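You operate a simulated robot arm through the tools that you are given. There is no shell and no other tool. Be economical: measure what you need, move in short steps, check, and stop when the job is done.

You are at the controls of a simulated robot arm. One attempt, no reset.

JOB
Swap the empty reel for the one on peg 6, zero the counter and wind 300 turns.
Fine: lay the empty reel on the grey mat; reel, counter and turns dial come before the run lever; wait till the frame stops.
Where things are to end (x, y in the base frame): reel within 0.06 m of [0.47, -0.78].

The check looks at the end state, three seconds after you hand in, the way a careful person would. Anything else that was tipped, shoved, dropped, spilled or broken makes it a failure.

ROBOT AND FRAMES
A 7-joint arm with a two-finger parallel gripper on a trunk, on a base that drives. Base frame: it is fixed to the floor where the robot stands at the start and does not move with it; the origin is under the middle of the robot, x ahead of it, y to its left, z up. Readings come in m, rad, newtons and seconds.
With the tool pointing down near the work surface it reaches from about 0.1 to 0.82 m from the robot's upright axis, wherever it stands. Its first joint turns from -2.007 to 2.007 rad. Places, roughly: big reel [0.7, 0.2, 1.2]; grey mat on the skein bench [0.5, -0.9, 0.8]; lane A eyelet [0.6, 0.1, 0.9]; lane B eyelet [0.6, 0.3, 0.9]; reel (22x21x7 cm) [0.5, 0.9, 0.7]; run lever of the winding frame [0.6, -0.4, 0.9]; turns counter [0.6, -0.3, 1.2]; turns dial [0.6, -0.4, 1.1]; white button [0.6, -0.2, 1.2]. Payload 3.91 kg.
The TCP is the grasp point between the finger pads, 0.03 m short of the fingertips. In the tool frame z runs along the fingers and y along their closing line. Largest opening 0.11 m; finger width 0.02, thickness 0.01; the body of the gripper, 0.048 by 0.112 m, starts 0.055 m behind the TCP.
Orientation is that of the tool frame in the base frame, as a unit quaternion [w, x, y, z]. With the fingers straight down and closing along the base's y, the tool's x points along the base's -x, its y along +y and its z along -z.

CONTROLS
- The arm moves only by the tool drive_tool. Its argument "steps" is one flat list of numbers, 7 for each row, row after row: the turn, a rotation vector about the tool's x, y, z in rad, then the shift along the tool's x, y, z in m, then the opening, from 0 (shut) to 1 (fully open). In form: [ax, ay, az, dx, dy, dz, hand, ax, ay, az, dx, dy, dz, hand, ...]. A call has 1 to 8 rows; each row shifts and turns the commanded pose from where the row before left it, along the tool's axes as they then stand. Each row takes 0.2 s and may step no farther than 0.05 m and 0.15 rad from the row before; otherwise, or with a gripper value out of range, the whole call is refused. A pose out of reach is approached as far as the arm can. The call stops where the force on the tool passes 40 N (or 10 N more than at its start, if that is more) or the arm is blocked; 0.2 s more then pass. The fingers move at their own pace (about 0.153 m/s each) and stop on an object; they squeeze with about 45 N. The grip force told is the motor's: it shows also when the fingers shut on nothing. Time passes only in rows, and 0.2 s behind the last, so rows that do not move let the fingers close. It gives the time, the measured TCP pose, the force on the tool (base axes), the opening and the grip force at its end, in the units of the frame above (readings bear some noise), with the torque about the TCP (base axes, N m) and any sound that the robot's microphone picked up.
- Cameras (640 x 400 px; columns grow to the right, rows downward): "scene" is now at [0.2286, 0.203, 1.4759]; the picture's right is [-0.14, -0.99, 0.00], its down [-0.62, 0.09, -0.78] and it looks along [0.77, -0.11, -0.63] (base axes); focal length 214 px, centre (320, 200). "wrist" rides on the gripper at [0.072, 0.017, -0.103] in the tool frame; the picture's right is [-0.23, 0.97, 0.00], its down [-0.76, -0.18, -0.62] and it looks along [-0.61, -0.14, 0.78] (tool axes); focal length 222 px, centre (320, 200).
- capture(camera): a new picture of that camera. No time passes.
- raise_lower(by): slides the trunk up (or, below 0, down) by that many m; the arm and the scene camera ride with it, the base frame stays. It gives what a move gives, with no picture.
- steer(legs): drives the robot by 1 to 6 legs, each [ahead, left, turn to the left] in m, m and rad, along the robot's own axes; the way and the turn of a leg run together, so that a leg with both is an arc; at most 1.5 m and 3.142 rad a leg. The arm and the cameras ride along, it lands a little off, and it stops where it bumps. It gives what a move gives.
- pan_tilt(pan, tilt): turns the head with the scene camera to pan (to the left, within 1.396 rad either way) and tilt (down, from -0.506 to 1.204), counted from straight ahead of the robot. It gives what a move gives.
- pixel_to_xyz(camera, pixels): for up to 12 pixels [column, row] of the newest picture of that camera ("zoom" is the newest enlarged one), the place [x, y, z] in the base frame of the surface seen there, good to about 0.002 m, but the place of the scene camera against the robot may be out by one fixed shift of up to 0.018 m in any direction. No time passes.
- close_up(camera, box): a new picture of the part [left, top, right, bottom] of that camera's present view, enlarged. No time passes.
- hand_in(): hands the job in; it is judged then, once.

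Go step by step. Measure first, check grasps and placings, and put right what went wrong. The budget is 80 turns and 52 pictures, counting those below and the enlarged ones. Unless the task says otherwise, let go and move clear before handing in, and close with one line.

The tools are called after ">>>" as name(argument=value, ...) on one line, values as JSON. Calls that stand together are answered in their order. drive_tool: Moves the arm, as the interface text tells. Its arguments: {"type":"object","properties":{"steps":{"type":"array"}},"required":["steps"]} The other tools are called the same way: raise_lower (by) slides the trunk up or down; steer (legs) drives the base; pan_tilt (pan, tilt) turns the head that bears the scene camera; capture (camera) takes a picture; pixel_to_xyz (camera, pixels) gives the place of the surface under pixels of a picture; close_up (camera, box) takes an enlarged picture of a part of a camera's view; hand_in () hands the job in.

At the start:

```text
clock: 0.0
eef_pos: [0.6612, -0.0825, 1.4203]
orientation: [0.0, 0.0, 1.0, 0.0]
wrist_force: [-0.8, 0.6, 0.3]
ft_torque: [0.01, -0.01, 0.02]
finger_gap: 0.1102
finger_force: 0.2
trunk travel left (down, up): [-0.825, 0.165]
robot x, y, heading: [-0.0029, -0.0016, -0.0]
head pan, tilt: [-0.143, 0.677]
```

scene: 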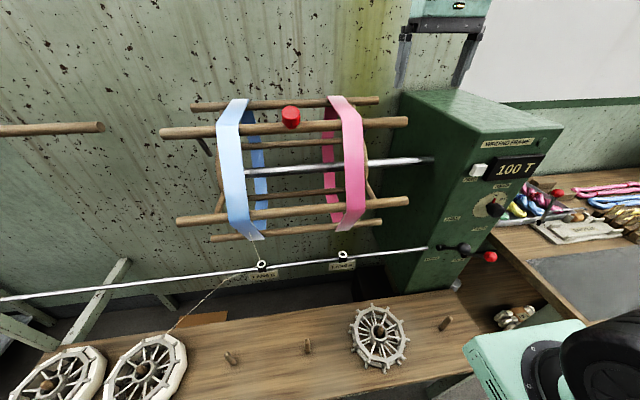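
wrist: 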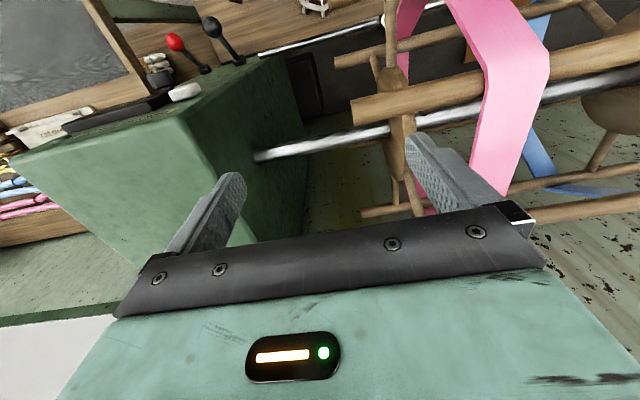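

The first pictures show the frame, its control box at about (510,190) and reels on pegs along the bench. I'll zoom in on the box and look left along the bench.

>>> close_up(camera="scene", box=[400, 120, 580, 300])

>>> close_up(camera="scene", box=[160, 220, 480, 400])

>>> pan_tilt(pan=0.6, tilt=0.8)

>>> capture(camera="scene")

```text
2.22 times, centred on (490, 210) of scene
```

zoom: 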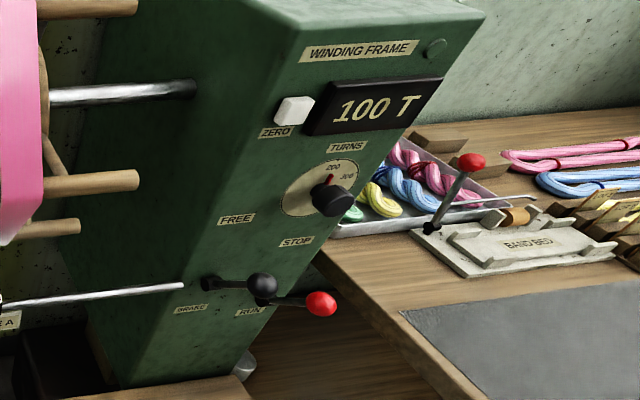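

```text
2.00 times, centred on (320, 310) of scene
```

zoom: 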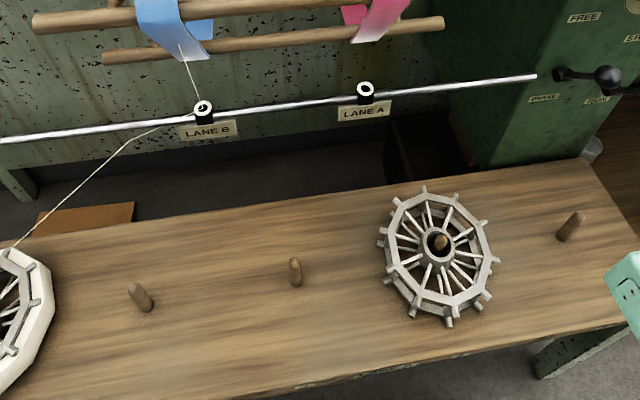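

```text
clock: 1.1
eef_pos: [0.6606, -0.0827, 1.4211]
orientation: [0.0, 0.001, 1.0, 0.001]
wrist_force: [-0.6, -0.4, 0.5]
ft_torque: [-0.01, 0.01, -0.01]
finger_gap: 0.11
finger_force: 0.0
trunk travel left (down, up): [-0.825, 0.165]
robot x, y, heading: [-0.0029, 0.0002, 0.002]
head pan, tilt: [0.6, 0.799]
```

```text
47 pictures are left
```

scene: 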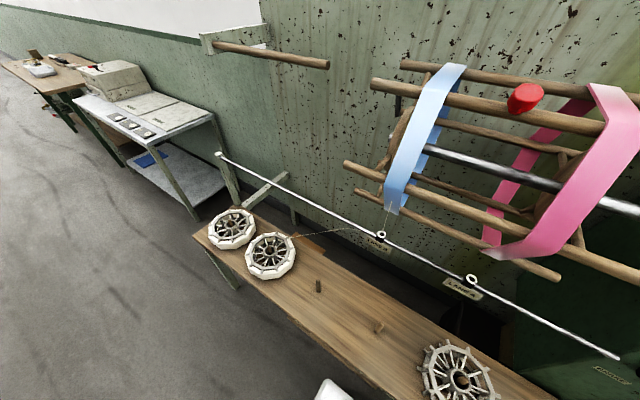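

The bench has six pegs, with white reels at (232,228) and (270,255) and the empty one at (460,380). I'll measure them and look for peg numbers.

>>> close_up(camera="scene", box=[180, 180, 420, 330])

>>> pixel_to_xyz(camera="scene", pixels=[[232, 226], [270, 253], [318, 281], [379, 323], [460, 380], [381, 236], [470, 280], [240, 226], [270, 290], [500, 340], [217, 155], [617, 357]])

>>> pan_tilt(pan=0.3, tilt=1.1)

>>> capture(camera="scene")

```text
2.67 times, centred on (300, 255) of scene
```

zoom: 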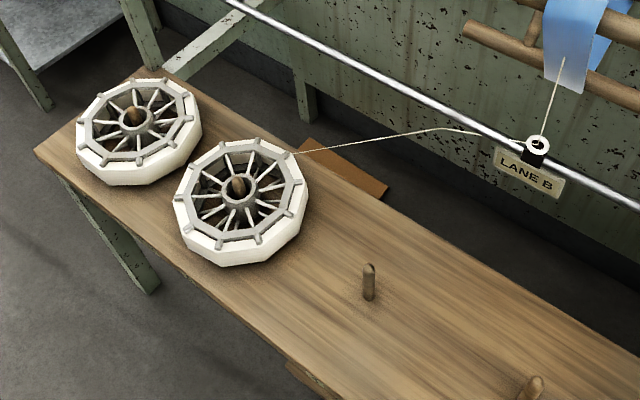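

```text
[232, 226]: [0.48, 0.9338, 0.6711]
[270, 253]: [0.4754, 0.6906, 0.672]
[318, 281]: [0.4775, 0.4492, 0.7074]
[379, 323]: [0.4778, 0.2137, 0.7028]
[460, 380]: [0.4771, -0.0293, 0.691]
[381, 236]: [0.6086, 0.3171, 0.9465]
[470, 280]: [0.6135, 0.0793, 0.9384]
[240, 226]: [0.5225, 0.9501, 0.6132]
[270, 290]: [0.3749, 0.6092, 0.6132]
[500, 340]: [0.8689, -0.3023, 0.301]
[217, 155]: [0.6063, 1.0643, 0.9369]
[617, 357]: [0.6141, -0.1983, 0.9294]
```

```text
clock: 1.9
eef_pos: [0.6607, -0.0819, 1.4205]
orientation: [0.0, -0.001, 1.0, -0.001]
wrist_force: [0.3, 0.2, 0.3]
ft_torque: [-0.02, 0.0, 0.03]
finger_gap: 0.1101
finger_force: 0.1
trunk travel left (down, up): [-0.825, 0.165]
robot x, y, heading: [-0.0017, -0.0003, -0.003]
head pan, tilt: [0.3, 1.1]
```

```text
45 pictures are left
```

scene: 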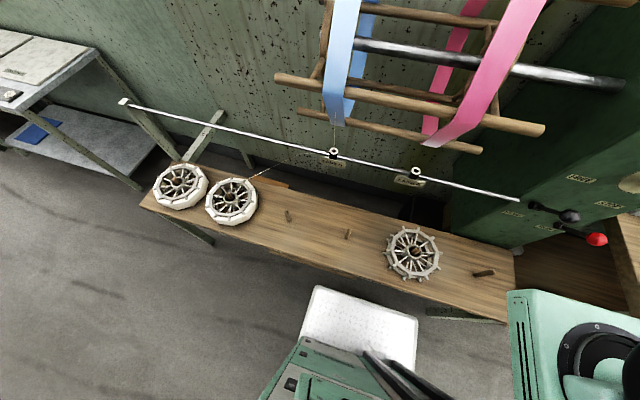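

The leftmost reel, at y≈0.93, sits on what should be peg 6, and the empty one is at y≈-0.03. Next I'll measure how far the frame sticks out, plus the reel heights and bench.

>>> pixel_to_xyz(camera="scene", pixels=[[500, 122], [300, 78], [460, 148], [340, 60], [345, 105], [413, 240], [440, 255], [415, 253], [375, 270], [347, 232], [483, 273], [320, 215]])

>>> close_up(camera="scene", box=[370, 210, 510, 300])

>>> close_up(camera="scene", box=[140, 150, 300, 250])

```text
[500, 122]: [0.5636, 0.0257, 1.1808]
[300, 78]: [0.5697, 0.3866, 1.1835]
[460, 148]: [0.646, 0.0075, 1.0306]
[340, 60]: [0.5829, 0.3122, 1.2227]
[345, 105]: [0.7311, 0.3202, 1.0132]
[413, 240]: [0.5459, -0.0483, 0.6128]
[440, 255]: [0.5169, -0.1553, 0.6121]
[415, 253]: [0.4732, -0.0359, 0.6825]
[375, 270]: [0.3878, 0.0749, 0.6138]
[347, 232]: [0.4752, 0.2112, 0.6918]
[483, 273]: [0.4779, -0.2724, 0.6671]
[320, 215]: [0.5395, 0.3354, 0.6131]
```

```text
4.44 times, centred on (440, 255) of scene
```

zoom: 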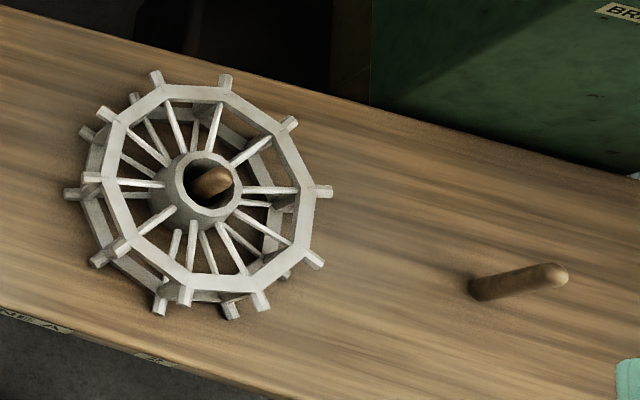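

```text
4.00 times, centred on (220, 200) of scene
```

zoom: 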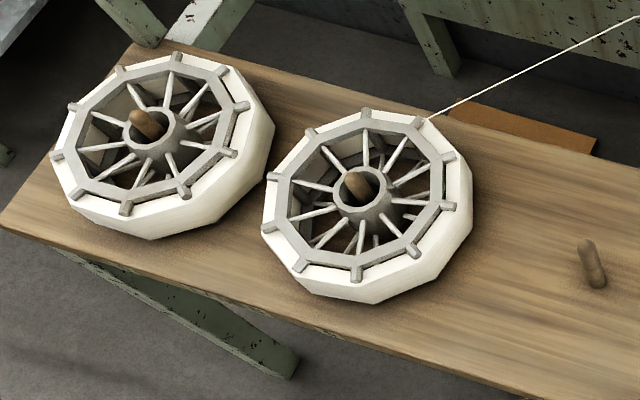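

The bench's front edge carries labels, at about (30,320) in the first zoom ("…NE A"). I'll raise the trunk a bit, back off and read them to confirm the peg numbers.

>>> raise_lower(by=0.1)

>>> steer(legs=[[-0.8, 0, 0]])

>>> pan_tilt(pan=0.3, tilt=0.55)

>>> capture(camera="scene")

```text
clock: 3.2
eef_pos: [0.6615, -0.0817, 1.5204]
orientation: [0.001, -0.001, 1.0, 0.0]
wrist_force: [-1.2, -0.5, 0.1]
ft_torque: [0.0, 0.03, 0.02]
finger_gap: 0.1099
finger_force: 0.0
trunk travel left (down, up): [-0.925, 0.065]
robot x, y, heading: [-0.0007, -0.0035, 0.003]
head pan, tilt: [0.3, 1.1]
```

```text
clock: 7.6
eef_pos: [-0.152, -0.089, 1.5202]
orientation: [0.0, 0.012, 1.0, 0.0]
wrist_force: [0.3, -0.6, 0.7]
ft_torque: [0.0, -0.03, 0.0]
finger_gap: 0.1099
finger_force: 0.1
trunk travel left (down, up): [-0.925, 0.065]
robot x, y, heading: [-0.8077, 0.0079, -0.023]
head pan, tilt: [0.3, 1.1]
```

```text
clock: 8.5
eef_pos: [-0.1511, -0.0883, 1.5208]
orientation: [0.001, 0.012, 1.0, 0.0]
wrist_force: [0.0, -0.5, 1.1]
ft_torque: [0.04, 0.02, 0.01]
finger_gap: 0.1099
finger_force: 0.2
trunk travel left (down, up): [-0.925, 0.065]
robot x, y, heading: [-0.8081, 0.0092, -0.02]
head pan, tilt: [0.3, 0.55]
```

```text
42 pictures are left
```

scene: 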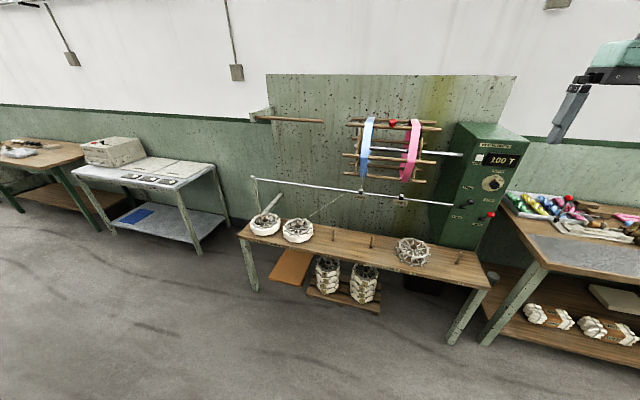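

>>> close_up(camera="scene", box=[230, 200, 380, 300])

>>> close_up(camera="scene", box=[350, 210, 500, 310])

>>> close_up(camera="scene", box=[440, 130, 540, 240])

```text
4.00 times, centred on (305, 250) of scene
```

zoom: 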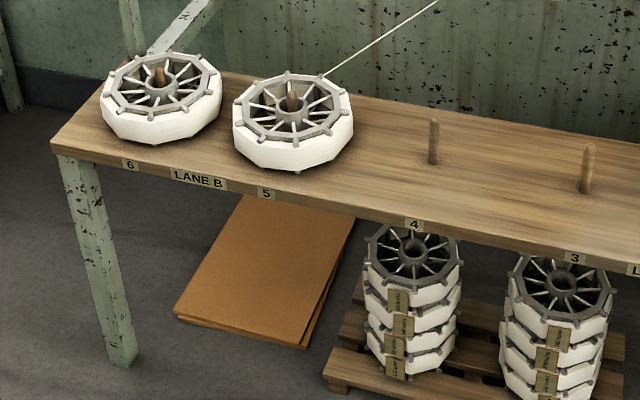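

```text
4.00 times, centred on (425, 260) of scene
```

zoom: 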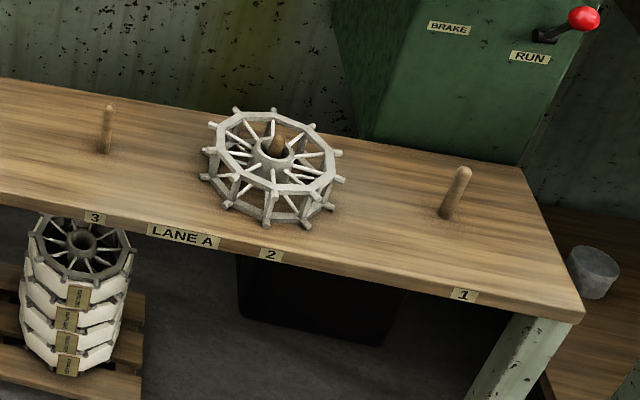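

```text
3.64 times, centred on (490, 185) of scene
```

zoom: 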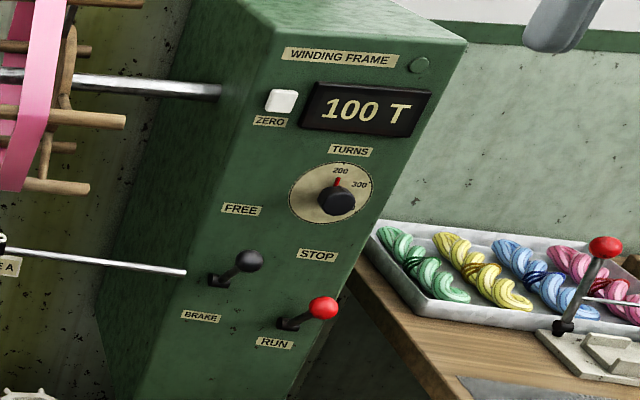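

The labels confirm 6 at the far left, and the empty reel sits on peg 2 in lane A. I'll lower the trunk out here in the open, then approach peg 2 with the tool at x≈0.46 and inspect the reel with the wrist camera.

>>> pixel_to_xyz(camera="scene", pixels=[[590, 260], [548, 268], [530, 238], [620, 285], [491, 288], [490, 335], [240, 237], [495, 160], [490, 200], [462, 205], [486, 221], [478, 158]])

>>> raise_lower(by=-0.65)

>>> steer(legs=[[0.58, 0.02, 0.021]])

>>> capture(camera="wrist")

```text
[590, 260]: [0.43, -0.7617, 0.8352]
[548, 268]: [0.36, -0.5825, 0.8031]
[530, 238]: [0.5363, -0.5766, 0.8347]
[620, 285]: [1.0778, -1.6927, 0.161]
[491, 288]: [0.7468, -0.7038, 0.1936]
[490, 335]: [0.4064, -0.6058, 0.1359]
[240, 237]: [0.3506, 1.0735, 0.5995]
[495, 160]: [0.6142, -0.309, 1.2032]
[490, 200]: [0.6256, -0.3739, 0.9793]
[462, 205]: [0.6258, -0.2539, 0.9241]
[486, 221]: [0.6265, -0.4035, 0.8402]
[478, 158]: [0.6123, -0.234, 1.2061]
```

```text
refused: -0.65 is not a number from -0.4 to 0.4
```

```text
clock: 11.8
eef_pos: [0.4254, -0.0686, 1.5202]
orientation: [-0.001, 0.005, 1.0, 0.001]
wrist_force: [-0.5, 0.3, -0.2]
ft_torque: [0.02, 0.01, -0.04]
finger_gap: 0.1098
finger_force: 0.0
trunk travel left (down, up): [-0.925, 0.065]
robot x, y, heading: [-0.2302, 0.0191, -0.009]
head pan, tilt: [0.3, 0.55]
```

```text
38 pictures are left
```

wrist: 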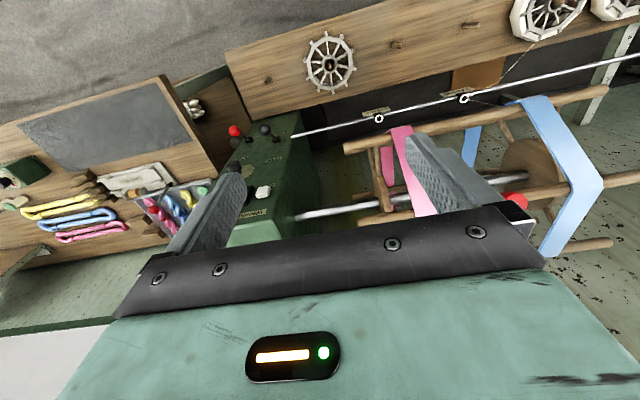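

The view is clear ahead of the frame. I'll check the wrist camera's readings against the scene ones, then lower in two slides.

>>> pixel_to_xyz(camera="wrist", pixels=[[330, 64], [348, 64], [268, 80], [392, 44], [463, 98], [379, 118], [235, 131], [263, 190]])

>>> raise_lower(by=-0.4)

>>> raise_lower(by=-0.22)

>>> capture(camera="wrist")

```text
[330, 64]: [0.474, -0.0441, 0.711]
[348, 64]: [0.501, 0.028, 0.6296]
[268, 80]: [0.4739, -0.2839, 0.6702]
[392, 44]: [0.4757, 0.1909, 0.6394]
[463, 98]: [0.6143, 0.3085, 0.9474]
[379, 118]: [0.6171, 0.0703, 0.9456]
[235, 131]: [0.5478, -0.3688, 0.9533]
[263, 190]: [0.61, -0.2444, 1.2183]
```

```text
clock: 15.7
eef_pos: [0.4258, -0.0691, 1.1216]
orientation: [0.0, 0.005, 1.0, 0.0]
wrist_force: [0.8, 0.6, 0.7]
ft_torque: [-0.01, 0.0, -0.01]
finger_gap: 0.1101
finger_force: 0.1
trunk travel left (down, up): [-0.525, 0.465]
robot x, y, heading: [-0.235, 0.0203, -0.012]
head pan, tilt: [0.3, 0.55]
```

```text
clock: 18.0
eef_pos: [0.4259, -0.069, 0.9014]
orientation: [-0.001, 0.005, 1.0, 0.0]
wrist_force: [0.2, -0.1, -0.6]
ft_torque: [-0.02, 0.01, -0.02]
finger_gap: 0.1101
finger_force: 0.0
trunk travel left (down, up): [-0.305, 0.685]
robot x, y, heading: [-0.2342, 0.018, -0.006]
head pan, tilt: [0.3, 0.55]
```

```text
37 pictures are left
```

wrist: 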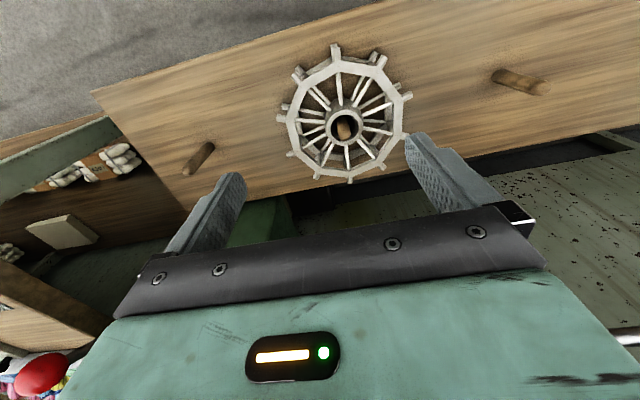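

The wrist camera sees the reel at (345,120). I'll enlarge it to see where the fingers could go and measure the hub, rim and spokes.

>>> close_up(camera="wrist", box=[265, 40, 425, 190])

>>> pixel_to_xyz(camera="zoom", pixels=[[313, 350], [314, 300], [365, 340], [260, 330], [520, 340], [115, 330], [230, 130], [420, 160], [300, 540], [20, 300]])

```text
2.67 times, centred on (345, 115) of wrist
```

zoom: 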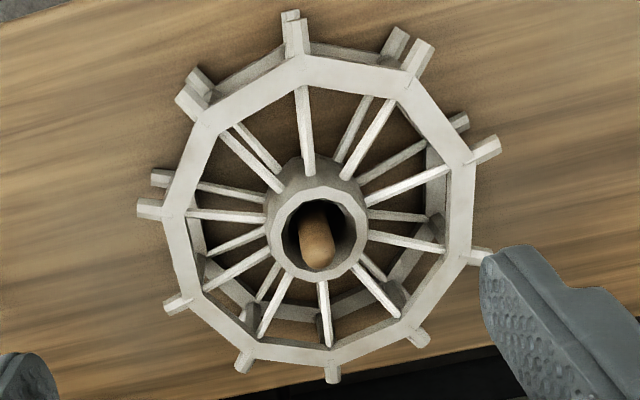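

```text
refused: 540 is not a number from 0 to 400
```

>>> pixel_to_xyz(camera="zoom", pixels=[[318, 248], [314, 195], [361, 240], [272, 235], [432, 178], [238, 268], [240, 92], [462, 220], [180, 220], [330, 357], [295, 40], [80, 250]])

>>> pixel_to_xyz(camera="zoom", pixels=[[300, 62], [303, 82], [304, 100], [306, 165], [327, 340], [470, 190], [450, 190], [191, 250], [300, 255], [347, 215], [485, 150], [437, 120]])

```text
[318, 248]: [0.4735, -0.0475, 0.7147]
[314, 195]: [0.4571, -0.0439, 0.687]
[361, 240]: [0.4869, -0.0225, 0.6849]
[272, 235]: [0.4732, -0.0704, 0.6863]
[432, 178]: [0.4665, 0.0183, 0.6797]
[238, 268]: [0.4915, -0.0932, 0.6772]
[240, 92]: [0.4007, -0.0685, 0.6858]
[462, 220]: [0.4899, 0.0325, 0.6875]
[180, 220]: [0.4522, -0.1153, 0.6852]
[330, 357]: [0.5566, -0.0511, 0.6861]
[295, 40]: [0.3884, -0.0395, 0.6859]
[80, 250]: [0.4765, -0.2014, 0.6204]
```

```text
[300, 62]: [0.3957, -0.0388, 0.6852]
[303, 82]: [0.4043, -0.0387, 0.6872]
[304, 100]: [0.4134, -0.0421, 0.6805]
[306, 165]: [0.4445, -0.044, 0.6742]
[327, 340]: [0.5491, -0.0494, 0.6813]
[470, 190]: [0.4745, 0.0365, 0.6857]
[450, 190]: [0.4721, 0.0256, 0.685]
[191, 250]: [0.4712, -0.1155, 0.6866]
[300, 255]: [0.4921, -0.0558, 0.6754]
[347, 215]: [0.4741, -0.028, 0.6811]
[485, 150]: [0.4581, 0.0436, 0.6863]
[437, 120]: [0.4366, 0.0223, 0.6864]
```

The readings give bench z 0.620, reel top 0.686, centre ≈(0.4755,-0.045) and ring radius 0.07–0.08, with a flat facing -y at about -95°. I'll grip the rim there, one finger inside between spokes and one outside, so I'm moving above it with a part opening.

>>> drive_tool(steps=[0, 0, 0.077, 0, 0, 0, 0.327, 0, 0, 0, -0.024, -0.024, 0.02, 0.327, 0, 0, 0, -0.0234, -0.0241, 0.02, 0.327, 0, 0, 0, 0, 0, 0.04, 0.327, 0, 0, 0, 0, 0, 0.04, 0.327, 0, 0, 0, 0, 0, 0, 0.327])

>>> capture(camera="wrist")

```text
clock: 19.4
eef_pos: [0.47, -0.1274, 0.7827]
orientation: [-0.001, 0.044, 0.999, 0.0]
wrist_force: [-0.1, -0.4, -0.8]
ft_torque: [-0.03, -0.03, 0.0]
finger_gap: 0.0361
finger_force: 0.1
trunk travel left (down, up): [-0.305, 0.685]
robot x, y, heading: [-0.2336, 0.0219, -0.009]
head pan, tilt: [0.3, 0.55]
```

```text
35 pictures are left
```

wrist: 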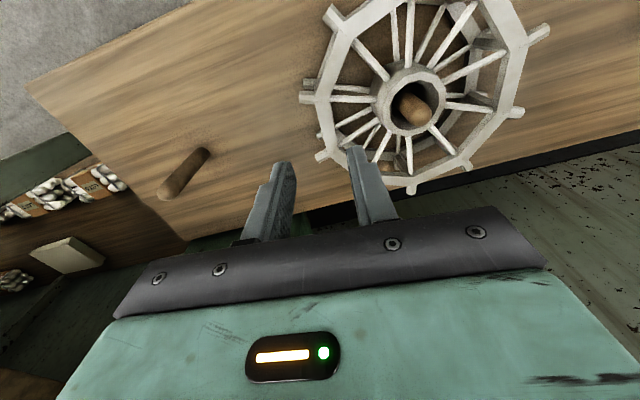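

The gripper hangs beside the rim flat between the pins at (307,97) and (321,155). I'll measure these closer points.

>>> pixel_to_xyz(camera="wrist", pixels=[[306, 97], [321, 155], [320, 126], [330, 98], [342, 140], [385, 97], [437, 93], [410, 70], [409, 134], [520, 30], [460, 165], [411, 188]])

>>> close_up(camera="wrist", box=[240, 0, 560, 200])

```text
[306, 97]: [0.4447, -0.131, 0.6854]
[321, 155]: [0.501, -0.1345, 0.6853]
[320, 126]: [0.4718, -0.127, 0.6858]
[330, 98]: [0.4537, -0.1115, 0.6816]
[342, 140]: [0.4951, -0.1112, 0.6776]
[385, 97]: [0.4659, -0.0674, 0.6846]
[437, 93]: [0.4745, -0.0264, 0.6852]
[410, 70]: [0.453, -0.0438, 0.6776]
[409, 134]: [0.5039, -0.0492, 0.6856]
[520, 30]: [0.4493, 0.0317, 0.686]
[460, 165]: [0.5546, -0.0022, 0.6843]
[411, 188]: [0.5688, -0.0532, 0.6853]
```

```text
2.00 times, centred on (400, 100) of wrist
```

zoom: 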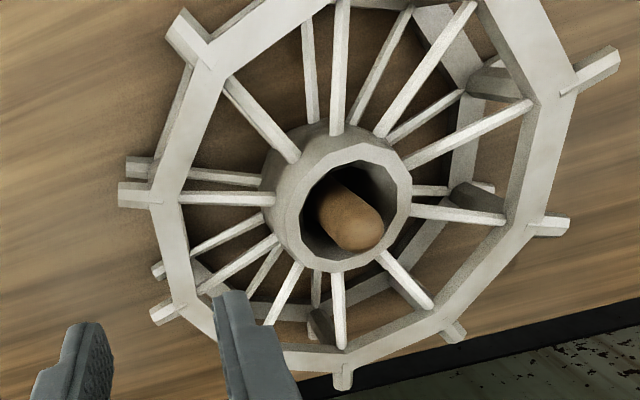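

The ring flat spans y -0.127..-0.115 at x≈0.473, so I'll shift +6 mm in y, descend to z≈0.662 and close.

>>> drive_tool(steps=[0, 0, 0, -0.0025, 0.0065, 0.03, 0.327, 0, 0, 0, 0, 0, 0.04, 0.327, 0, 0, 0, 0, 0, 0.03, 0.327, 0, 0, 0, 0, 0, 0.02, 0.327, 0, 0, 0, 0, 0, 0, 0.327])

>>> capture(camera="wrist")

```text
clock: 20.1
eef_pos: [0.4734, -0.1178, 0.7157]
orientation: [0.003, 0.044, 0.999, 0.0]
wrist_force: [-3.9, 0.7, 12.5]
ft_torque: [-0.23, 0.26, -0.05]
finger_gap: 0.0356
finger_force: 0.0
trunk travel left (down, up): [-0.305, 0.685]
robot x, y, heading: [-0.2333, 0.02, -0.009]
head pan, tilt: [0.3, 0.55]
stopped in row 3: the force on the tool passed its limit (the readings are from after the stop); the commanded pose is now the measured one
```

```text
33 pictures are left
```

wrist: 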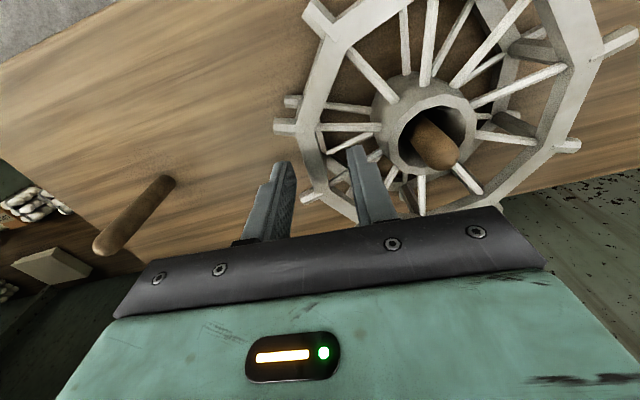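

I touched something at reel-top height, probably a spoke, since the gap narrows towards the hub. I'll lift a little, narrow to 26 mm so the inner finger sits farther out, centre on the ring at y≈-0.121 and try again.

>>> drive_tool(steps=[0, 0, 0, 0, 0, -0.02, 0.327, 0, 0, 0, 0, -0.003, 0, 0.236, 0, 0, 0, 0, 0, 0, 0.236])

>>> close_up(camera="wrist", box=[240, 80, 480, 230])

>>> pixel_to_xyz(camera="zoom", pixels=[[170, 90], [200, 80], [115, 135], [230, 150], [330, 130], [160, 180], [200, 290], [260, 150], [300, 190], [120, 60], [340, 220], [355, 170]])

```text
clock: 20.9
eef_pos: [0.4731, -0.1194, 0.7334]
orientation: [0.003, 0.044, 0.999, 0.0]
wrist_force: [-0.2, 0.5, 0.5]
ft_torque: [0.01, 0.01, -0.01]
finger_gap: 0.026
finger_force: 0.1
trunk travel left (down, up): [-0.305, 0.685]
robot x, y, heading: [-0.2322, 0.0225, -0.009]
head pan, tilt: [0.3, 0.55]
```

```text
2.67 times, centred on (360, 155) of wrist
```

zoom: 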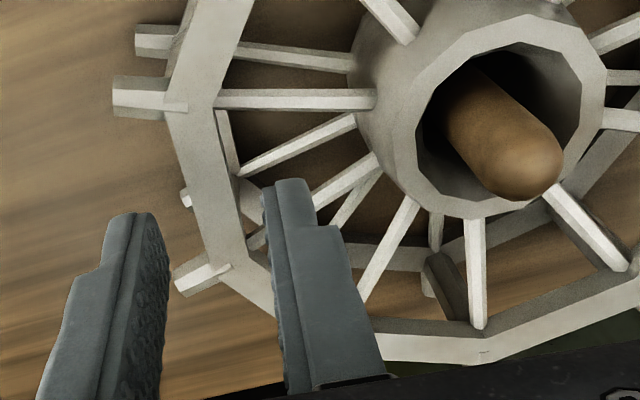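

```text
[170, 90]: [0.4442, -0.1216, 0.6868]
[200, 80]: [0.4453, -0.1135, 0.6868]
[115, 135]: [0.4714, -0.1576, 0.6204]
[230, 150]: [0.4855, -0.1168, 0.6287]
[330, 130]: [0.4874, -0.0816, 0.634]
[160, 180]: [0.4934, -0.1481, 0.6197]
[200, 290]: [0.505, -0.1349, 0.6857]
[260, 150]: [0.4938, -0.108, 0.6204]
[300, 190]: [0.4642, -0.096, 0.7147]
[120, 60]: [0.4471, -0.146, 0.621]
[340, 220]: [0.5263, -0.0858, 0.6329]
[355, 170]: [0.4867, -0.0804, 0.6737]
```

The inner finger now sits centrally between the two spokes (gap centre ≈0.474), so I'll descend again.

>>> drive_tool(steps=[0, 0, 0, 0, -0.0015, 0.02, 0.236, 0, 0, 0, 0, 0, 0.02, 0.236, 0, 0, 0, 0, 0, 0.02, 0.236, 0, 0, 0, 0, 0, 0.01, 0.236, 0, 0, 0, 0, 0, 0, 0.236])

```text
clock: 21.4
eef_pos: [0.4756, -0.1209, 0.717]
orientation: [0.008, 0.043, 0.999, 0.0]
wrist_force: [-3.4, 0.4, 20.4]
ft_torque: [-0.34, 0.32, -0.08]
finger_gap: 0.0261
finger_force: 0.1
trunk travel left (down, up): [-0.305, 0.685]
robot x, y, heading: [-0.2289, 0.0189, -0.012]
head pan, tilt: [0.3, 0.55]
stopped in row 2: the force on the tool passed its limit (the readings are from after the stop); the commanded pose is now the measured one
```

Contact again at the same height, and the torque suggests it is on the outer finger's near side. I'll look at it while touching.

>>> close_up(camera="wrist", box=[220, 100, 460, 250])

>>> pixel_to_xyz(camera="zoom", pixels=[[150, 130], [130, 120], [120, 300], [160, 240], [280, 230], [350, 200], [400, 150], [210, 200], [480, 150], [60, 250], [330, 240], [200, 300]])

>>> pan_tilt(pan=-0.1, tilt=0.8)

>>> capture(camera="scene")

```text
2.67 times, centred on (340, 175) of wrist
```

zoom: 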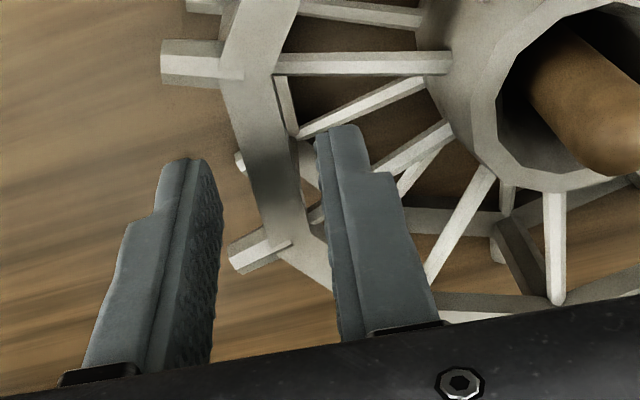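

```text
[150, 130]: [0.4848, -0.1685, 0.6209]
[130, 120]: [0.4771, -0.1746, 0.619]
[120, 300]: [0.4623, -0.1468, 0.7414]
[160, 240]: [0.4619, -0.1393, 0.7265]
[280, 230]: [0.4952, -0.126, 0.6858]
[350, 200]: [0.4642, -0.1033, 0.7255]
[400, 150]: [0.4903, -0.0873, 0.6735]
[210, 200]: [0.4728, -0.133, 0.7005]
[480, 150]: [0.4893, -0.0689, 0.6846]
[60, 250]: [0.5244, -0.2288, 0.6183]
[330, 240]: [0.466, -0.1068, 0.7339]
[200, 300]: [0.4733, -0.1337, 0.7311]
```

```text
clock: 22.2
eef_pos: [0.4763, -0.1223, 0.7161]
orientation: [0.009, 0.043, 0.999, -0.002]
wrist_force: [-0.1, 0.4, 39.7]
ft_torque: [-0.58, 0.42, -0.1]
finger_gap: 0.0258
finger_force: 0.1
trunk travel left (down, up): [-0.305, 0.685]
robot x, y, heading: [-0.2296, 0.0191, -0.008]
head pan, tilt: [-0.099, 0.799]
```

```text
30 pictures are left
```

scene: 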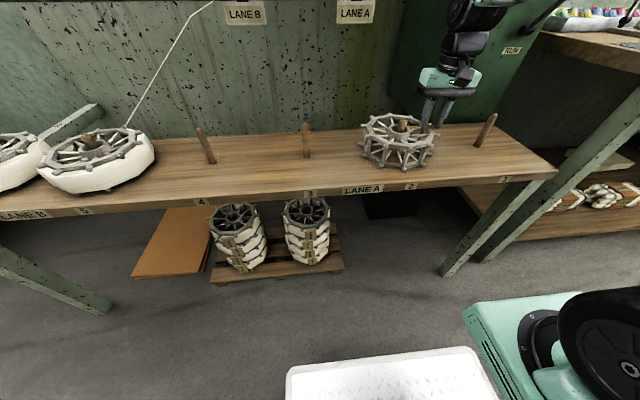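

It is still touching, with about 40 N now. I'll query the pins and ring near both fingers in that enlarged picture, then back off.

>>> pixel_to_xyz(camera="zoom", pixels=[[166, 50], [166, 72], [235, 60], [240, 262], [285, 245], [305, 220], [295, 65], [440, 60], [316, 208], [385, 165], [270, 130], [255, 180]])

>>> drive_tool(steps=[0, 0, 0, 0, 0, -0.02, 0.236, 0, 0, 0, 0, 0, -0.02, 0.236])

>>> close_up(camera="scene", box=[340, 50, 540, 190])

```text
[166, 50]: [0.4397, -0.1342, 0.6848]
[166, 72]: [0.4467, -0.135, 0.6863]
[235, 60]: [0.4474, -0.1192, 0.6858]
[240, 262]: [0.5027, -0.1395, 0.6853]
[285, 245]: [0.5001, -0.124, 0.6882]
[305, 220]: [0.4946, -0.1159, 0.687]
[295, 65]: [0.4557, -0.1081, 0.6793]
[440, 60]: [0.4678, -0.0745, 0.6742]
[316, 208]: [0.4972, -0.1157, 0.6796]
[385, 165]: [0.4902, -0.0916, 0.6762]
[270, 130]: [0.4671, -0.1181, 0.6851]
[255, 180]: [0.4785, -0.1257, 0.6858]
```

```text
clock: 22.9
eef_pos: [0.4729, -0.1213, 0.7531]
orientation: [0.005, 0.044, 0.999, -0.001]
wrist_force: [0.6, -0.2, 0.0]
ft_torque: [-0.05, -0.01, 0.0]
finger_gap: 0.026
finger_force: 0.1
trunk travel left (down, up): [-0.305, 0.685]
robot x, y, heading: [-0.2372, 0.0216, -0.008]
head pan, tilt: [-0.099, 0.799]
```

```text
2.86 times, centred on (440, 120) of scene
```

zoom: 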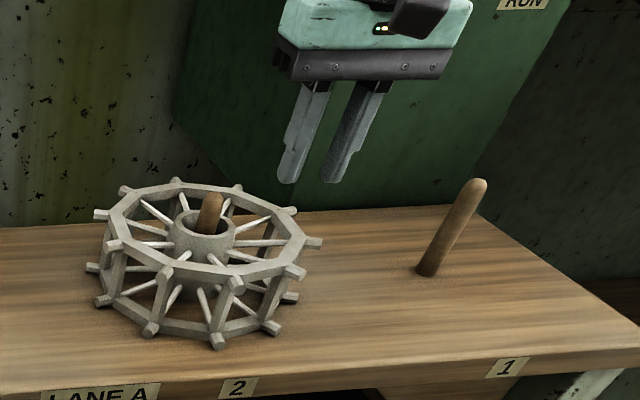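

The far side of the inner finger most likely sat on the spoke running to pin (240,262). I'll move 4 mm towards the robot, narrow to 22 mm and creep down.

>>> drive_tool(steps=[0, 0, 0, 0.004, 0.0005, 0.02, 0.2, 0, 0, 0, 0, 0, 0.015, 0.2, 0, 0, 0, 0, 0, 0.01, 0.2, 0, 0, 0, 0, 0, 0.01, 0.2, 0, 0, 0, 0, 0, 0.01, 0.2, 0, 0, 0, 0, 0, 0.01, 0.2])

```text
clock: 23.7
eef_pos: [0.4705, -0.1215, 0.7165]
orientation: [0.012, 0.043, 0.999, -0.001]
wrist_force: [-4.2, -0.5, 19.3]
ft_torque: [-0.26, 0.34, -0.06]
finger_gap: 0.0219
finger_force: 0.2
trunk travel left (down, up): [-0.305, 0.685]
robot x, y, heading: [-0.2326, 0.0201, -0.012]
head pan, tilt: [-0.099, 0.799]
stopped in row 4: the force on the tool passed its limit (the readings are from after the stop); the commanded pose is now the measured one
```

The contact always falls on the outer finger whatever the x, so the flange seems to be solid out to the pin ends. I'll straddle it wider, with the inner finger in the same place and the outer one beyond r≈0.11.

>>> drive_tool(steps=[0, 0, 0, 0, 0, -0.03, 0.2, 0, -0.01, 0, -0.001, -0.0135, 0, 0.5, 0, 0, 0, 0, 0, 0, 0.5, 0, 0, 0, 0, 0, 0.015, 0.5, 0, 0, 0, 0, 0, 0.015, 0.5, 0, 0, 0, 0, 0, 0.01, 0.5, 0, 0, 0, 0, 0, 0.01, 0.5])

```text
clock: 25.3
eef_pos: [0.4723, -0.1354, 0.6931]
orientation: [0.015, 0.044, 0.999, -0.001]
wrist_force: [0.4, -0.2, 0.2]
ft_torque: [0.03, 0.0, -0.03]
finger_gap: 0.0552
finger_force: 0.1
trunk travel left (down, up): [-0.305, 0.685]
robot x, y, heading: [-0.234, 0.0208, -0.012]
head pan, tilt: [-0.099, 0.799]
```

That hypothesis holds: the fingers passed below the reel top freely. I'll level the tool, go down to z≈0.665 and close.

>>> drive_tool(steps=[0, 0.029, 0, 0, 0, 0.01, 0.5, 0, 0, 0, 0, 0, 0.01, 0.5, 0, 0, 0, 0, 0, 0.008, 0.5, 0, 0, 0, 0, 0, 0, 0.35, 0, 0, 0, 0, 0, 0, 0.2, 0, 0, 0, 0, 0, 0, 0.1, 0, 0, 0, 0, 0, 0, 0.0])

>>> capture(camera="wrist")

```text
clock: 26.9
eef_pos: [0.4729, -0.1367, 0.6678]
orientation: [0.0, 0.044, 0.999, -0.001]
wrist_force: [-0.9, 0.3, 1.0]
ft_torque: [0.23, -0.07, 0.19]
finger_gap: 0.028
finger_force: 45.0
trunk travel left (down, up): [-0.305, 0.685]
robot x, y, heading: [-0.2332, 0.017, -0.013]
head pan, tilt: [-0.099, 0.799]
```

```text
28 pictures are left
```

wrist: 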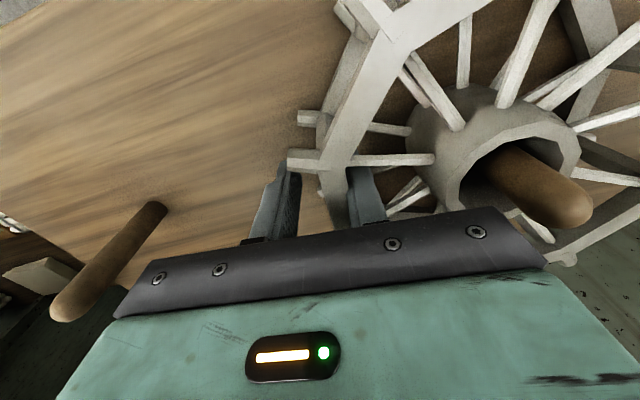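

Gripped, with the gap at 28 mm and 45 N. Now I'll lift straight up and check.

>>> drive_tool(steps=[0, 0, 0, 0, 0, -0.01, 0, 0, 0, 0, 0, 0, -0.02, 0, 0, 0, 0, 0, 0, -0.03, 0, 0, 0, 0, 0, 0, -0.03, 0, 0, 0, 0, 0, 0, -0.03, 0, 0, 0, 0, 0, 0, -0.03, 0, 0, 0, 0, 0, 0, 0, 0])

>>> capture(camera="scene")

```text
clock: 28.5
eef_pos: [0.4708, -0.1365, 0.8175]
orientation: [0.0, 0.043, 0.999, -0.001]
wrist_force: [0.7, 0.2, -2.7]
ft_torque: [-0.25, 0.06, 0.01]
finger_gap: 0.0284
finger_force: 45.3
trunk travel left (down, up): [-0.305, 0.685]
robot x, y, heading: [-0.2335, 0.021, -0.009]
head pan, tilt: [-0.099, 0.799]
```

```text
27 pictures are left
```

scene: 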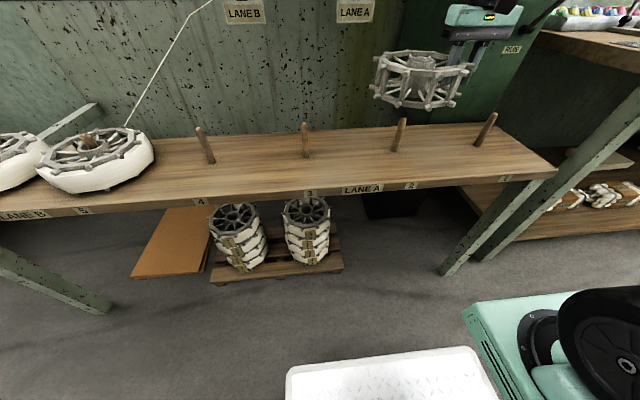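

The reel is up and level, weighs about 0.28 kg, and peg 2 is bare. I'll raise the trunk, back off, drive right and look at the grey mat before moving in.

>>> raise_lower(by=0.24)

>>> steer(legs=[[-0.25, 0, 0.01], [0, -0.735, 0]])

>>> pan_tilt(pan=-0.1, tilt=0.6)

>>> capture(camera="scene")

>>> capture(camera="wrist")

```text
clock: 31.0
eef_pos: [0.4715, -0.1374, 1.0565]
orientation: [0.0, 0.043, 0.999, -0.001]
wrist_force: [0.8, -1.2, -2.9]
ft_torque: [-0.24, 0.01, 0.02]
finger_gap: 0.0284
finger_force: 44.9
trunk travel left (down, up): [-0.545, 0.445]
robot x, y, heading: [-0.2366, 0.0177, -0.007]
head pan, tilt: [-0.099, 0.799]
```

```text
clock: 36.5
eef_pos: [0.236, -0.881, 1.0573]
orientation: [0.0, 0.037, 0.999, 0.0]
wrist_force: [0.3, 0.5, -3.3]
ft_torque: [-0.24, 0.0, -0.03]
finger_gap: 0.0285
finger_force: 44.7
trunk travel left (down, up): [-0.545, 0.445]
robot x, y, heading: [-0.4693, -0.7305, -0.001]
head pan, tilt: [-0.099, 0.799]
```

```text
clock: 37.2
eef_pos: [0.2364, -0.8809, 1.0569]
orientation: [-0.001, 0.037, 0.999, 0.0]
wrist_force: [0.1, -0.5, -2.6]
ft_torque: [-0.28, 0.02, 0.03]
finger_gap: 0.0283
finger_force: 45.0
trunk travel left (down, up): [-0.545, 0.445]
robot x, y, heading: [-0.4735, -0.733, 0.002]
head pan, tilt: [-0.099, 0.6]
```

```text
26 pictures are left
```

scene: 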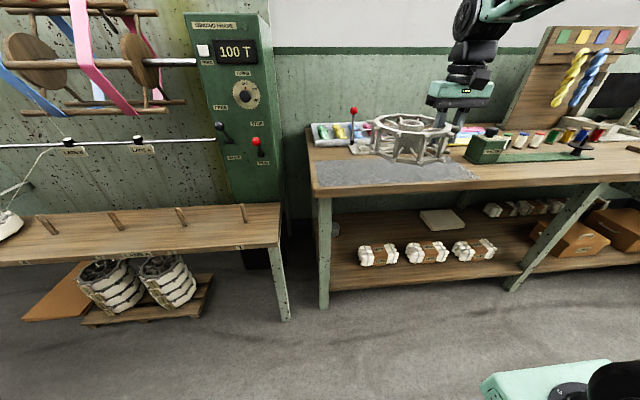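

```text
25 pictures are left
```

wrist: 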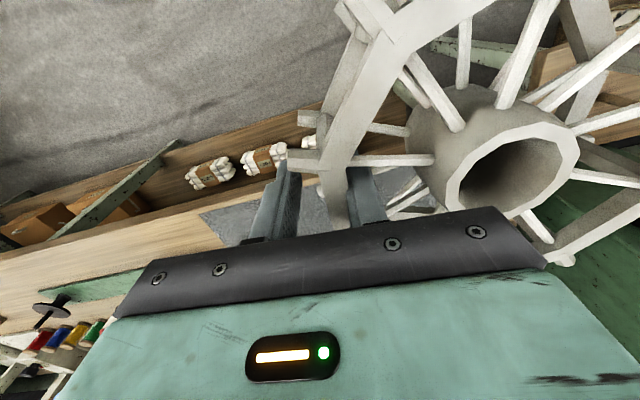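

The mat shows at (318–478, 160–186), partly behind the reel. I'll measure its extent and height and the things behind it.

>>> pixel_to_xyz(camera="scene", pixels=[[322, 185], [322, 163], [474, 178], [400, 182], [345, 170], [365, 148], [354, 112], [485, 160], [330, 195], [405, 120]])

>>> pixel_to_xyz(camera="wrist", pixels=[[225, 215], [310, 205], [240, 235], [180, 230], [100, 270]])

```text
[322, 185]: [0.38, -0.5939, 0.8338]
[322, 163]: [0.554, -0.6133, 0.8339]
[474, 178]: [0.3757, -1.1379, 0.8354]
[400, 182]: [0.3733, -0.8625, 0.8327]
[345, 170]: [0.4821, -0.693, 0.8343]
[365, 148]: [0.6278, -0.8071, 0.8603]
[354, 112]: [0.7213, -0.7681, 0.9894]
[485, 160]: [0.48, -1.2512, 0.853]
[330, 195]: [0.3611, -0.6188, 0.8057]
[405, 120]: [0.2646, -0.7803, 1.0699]
```

```text
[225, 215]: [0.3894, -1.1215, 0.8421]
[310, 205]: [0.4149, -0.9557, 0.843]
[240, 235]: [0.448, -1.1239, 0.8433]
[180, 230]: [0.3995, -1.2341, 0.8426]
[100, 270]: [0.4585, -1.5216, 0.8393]
```

Mat top is z≈0.842. The reel centre needs +0.23 in x and +0.01 in y, so I'll drive forward and lower the trunk most of the way.

>>> steer(legs=[[0.231, 0.01, 0]])

>>> raise_lower(by=-0.145)

>>> capture(camera="wrist")

```text
clock: 38.9
eef_pos: [0.4692, -0.8742, 1.0582]
orientation: [0.0, 0.041, 0.999, -0.001]
wrist_force: [-0.1, -0.5, -3.4]
ft_torque: [-0.24, 0.05, -0.04]
finger_gap: 0.0282
finger_force: 45.0
trunk travel left (down, up): [-0.545, 0.445]
robot x, y, heading: [-0.238, -0.7236, -0.006]
head pan, tilt: [-0.099, 0.6]
```

```text
clock: 40.6
eef_pos: [0.4694, -0.8746, 0.9125]
orientation: [-0.001, 0.04, 0.999, 0.0]
wrist_force: [0.2, 0.5, -3.1]
ft_torque: [-0.25, 0.0, 0.0]
finger_gap: 0.0281
finger_force: 45.1
trunk travel left (down, up): [-0.4, 0.59]
robot x, y, heading: [-0.2395, -0.7248, -0.005]
head pan, tilt: [-0.099, 0.6]
```

```text
24 pictures are left
```

wrist: 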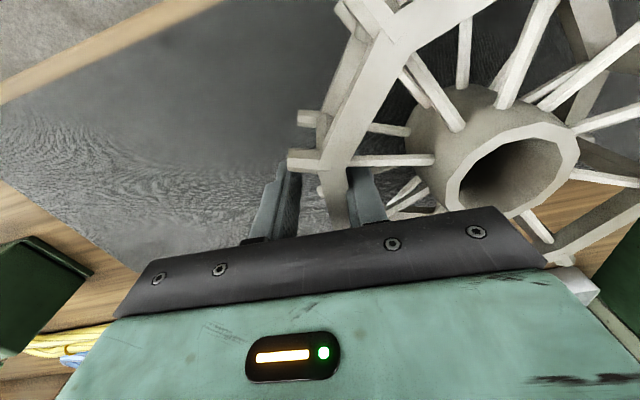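

The reel is over the mat at ≈(0.472,-0.784), and I'll lower it until it touches.

>>> drive_tool(steps=[0, 0, 0, 0, 0, 0.01, 0, 0, 0, 0, 0, 0, 0.008, 0, 0, 0, 0, 0, 0, 0.004, 0, 0, 0, 0, 0, 0, 0.002, 0, 0, 0, 0, 0, 0, 0, 0])

```text
clock: 41.8
eef_pos: [0.4701, -0.8761, 0.8888]
orientation: [-0.001, 0.04, 0.999, -0.001]
wrist_force: [0.6, -0.9, -2.9]
ft_torque: [-0.25, 0.0, -0.01]
finger_gap: 0.0286
finger_force: 44.7
trunk travel left (down, up): [-0.4, 0.59]
robot x, y, heading: [-0.2355, -0.7225, 0.001]
head pan, tilt: [-0.099, 0.6]
```

>>> drive_tool(steps=[0, 0, 0, 0, 0, 0.002, 0, 0, 0, 0, 0, 0, 0.002, 0, 0, 0, 0, 0, 0, 0, 0])

```text
clock: 42.6
eef_pos: [0.4709, -0.8742, 0.8869]
orientation: [0.002, 0.039, 0.999, 0.0]
wrist_force: [6.1, 3.7, 26.8]
ft_torque: [0.32, 1.02, -0.14]
finger_gap: 0.0284
finger_force: 45.1
trunk travel left (down, up): [-0.4, 0.59]
robot x, y, heading: [-0.2356, -0.7234, 0.0]
head pan, tilt: [-0.099, 0.6]
```

It has touched the mat (27 N). I'll ease up 2 mm, open and rise clear.

>>> drive_tool(steps=[0, 0, 0, 0, 0, -0.002, 0, 0, 0, 0, 0, 0, 0, 0.4, 0, 0, 0, 0, 0, 0, 0.5, 0, 0, 0, 0, 0, -0.02, 0.5, 0, 0, 0, 0, 0, -0.04, 0.5, 0, 0, 0, 0, 0, -0.05, 0.5, 0, 0, 0, 0, 0, -0.05, 0.5])

>>> capture(camera="wrist")

```text
clock: 44.2
eef_pos: [0.4722, -0.8717, 1.0454]
orientation: [0.0, 0.04, 0.999, 0.0]
wrist_force: [-0.8, 0.7, 0.3]
ft_torque: [-0.01, -0.01, -0.05]
finger_gap: 0.0548
finger_force: 0.0
trunk travel left (down, up): [-0.4, 0.59]
robot x, y, heading: [-0.2336, -0.7197, -0.003]
head pan, tilt: [-0.099, 0.6]
```

```text
23 pictures are left
```

wrist: 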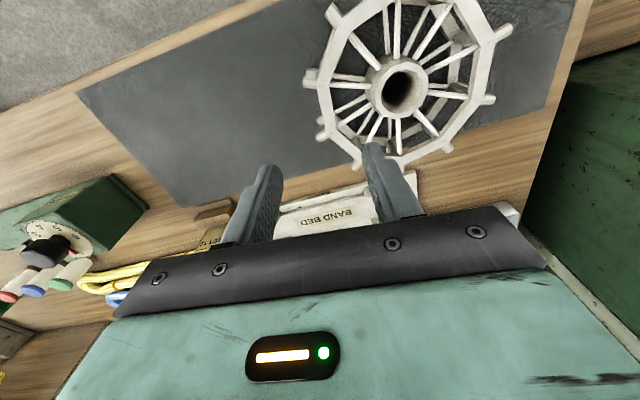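

The empty reel lies flat on the mat. I'll verify its centre, then back off, drive left to peg 6 and lower the trunk there.

>>> pixel_to_xyz(camera="wrist", pixels=[[373, 85], [427, 80], [400, 62], [396, 116], [307, 85], [488, 100]])

>>> steer(legs=[[-0.27, 0, 0], [0, 0.86, 0], [0, 0.86, 0]])

>>> raise_lower(by=-0.16)

>>> steer(legs=[[0.22, 0, 0]])

>>> capture(camera="wrist")

```text
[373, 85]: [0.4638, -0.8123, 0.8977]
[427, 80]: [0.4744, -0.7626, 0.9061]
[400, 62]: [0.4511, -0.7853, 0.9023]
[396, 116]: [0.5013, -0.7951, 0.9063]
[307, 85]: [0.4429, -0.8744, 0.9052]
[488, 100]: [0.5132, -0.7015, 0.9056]
```

```text
clock: 54.3
eef_pos: [0.216, 0.8149, 1.0462]
orientation: [0.0, 0.048, 0.999, 0.0]
wrist_force: [-1.4, 0.5, 0.1]
ft_torque: [0.01, -0.02, -0.01]
finger_gap: 0.0548
finger_force: 0.0
trunk travel left (down, up): [-0.4, 0.59]
robot x, y, heading: [-0.4899, 0.9752, -0.019]
head pan, tilt: [-0.099, 0.6]
```

```text
clock: 56.2
eef_pos: [0.2165, 0.815, 0.8868]
orientation: [0.0, 0.047, 0.999, -0.001]
wrist_force: [0.7, 0.5, 0.7]
ft_torque: [-0.02, 0.0, -0.02]
finger_gap: 0.055
finger_force: 0.1
trunk travel left (down, up): [-0.24, 0.75]
robot x, y, heading: [-0.4879, 0.974, -0.018]
head pan, tilt: [-0.099, 0.6]
```

```text
clock: 57.9
eef_pos: [0.4387, 0.813, 0.8865]
orientation: [0.0, 0.047, 0.999, 0.0]
wrist_force: [-0.4, -0.3, 0.9]
ft_torque: [-0.01, 0.02, 0.03]
finger_gap: 0.0551
finger_force: 0.1
trunk travel left (down, up): [-0.24, 0.75]
robot x, y, heading: [-0.2704, 0.9721, -0.016]
head pan, tilt: [-0.099, 0.6]
```

```text
22 pictures are left
```

wrist: 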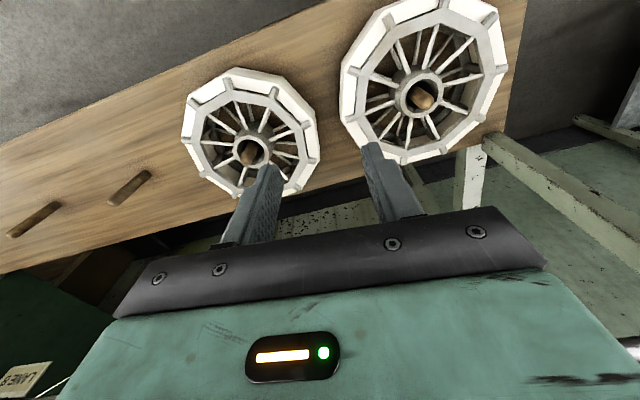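

The mat reel's centre is ≈(0.476,-0.788), good. Reel 6 is at (420,90), and since reel 5 is close on its right I'll grip reel 6 on its free +y side. Enlarging it to find the flat.

>>> close_up(camera="wrist", box=[310, 0, 550, 170])

>>> pixel_to_xyz(camera="wrist", pixels=[[397, 95], [440, 95], [420, 73], [415, 115], [423, 100], [503, 70], [490, 108], [480, 25], [350, 80], [370, 35], [498, 88], [495, 140]])

```text
2.35 times, centred on (430, 85) of wrist
```

zoom: 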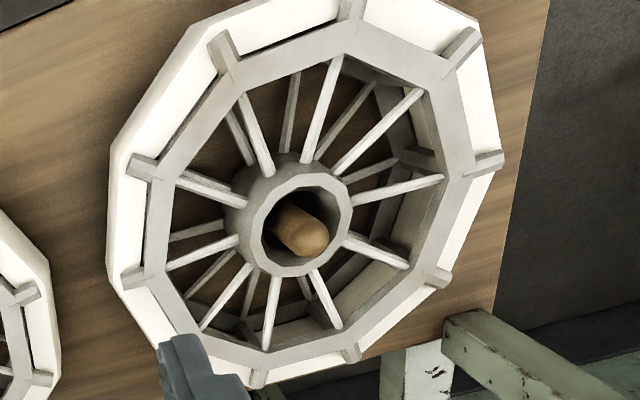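

```text
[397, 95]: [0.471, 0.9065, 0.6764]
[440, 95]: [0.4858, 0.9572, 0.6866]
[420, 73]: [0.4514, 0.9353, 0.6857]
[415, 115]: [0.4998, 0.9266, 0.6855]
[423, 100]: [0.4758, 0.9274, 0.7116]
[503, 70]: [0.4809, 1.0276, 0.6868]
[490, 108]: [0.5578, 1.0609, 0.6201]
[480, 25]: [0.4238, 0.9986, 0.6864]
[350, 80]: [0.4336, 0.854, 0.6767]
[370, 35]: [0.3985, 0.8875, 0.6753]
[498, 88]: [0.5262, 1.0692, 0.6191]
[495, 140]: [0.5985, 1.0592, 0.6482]
```

>>> pixel_to_xyz(camera="zoom", pixels=[[491, 160], [470, 40], [445, 278], [455, 160], [440, 75], [415, 255], [465, 110], [487, 110], [440, 120], [400, 235], [350, 235], [115, 200]])

```text
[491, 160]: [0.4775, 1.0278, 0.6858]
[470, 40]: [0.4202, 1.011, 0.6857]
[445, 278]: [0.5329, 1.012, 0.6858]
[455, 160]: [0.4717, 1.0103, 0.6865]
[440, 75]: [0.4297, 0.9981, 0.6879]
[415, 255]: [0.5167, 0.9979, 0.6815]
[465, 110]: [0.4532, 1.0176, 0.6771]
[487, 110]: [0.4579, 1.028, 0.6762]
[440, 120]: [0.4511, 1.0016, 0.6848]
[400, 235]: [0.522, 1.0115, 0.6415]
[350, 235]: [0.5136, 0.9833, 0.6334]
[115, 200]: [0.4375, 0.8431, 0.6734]
```

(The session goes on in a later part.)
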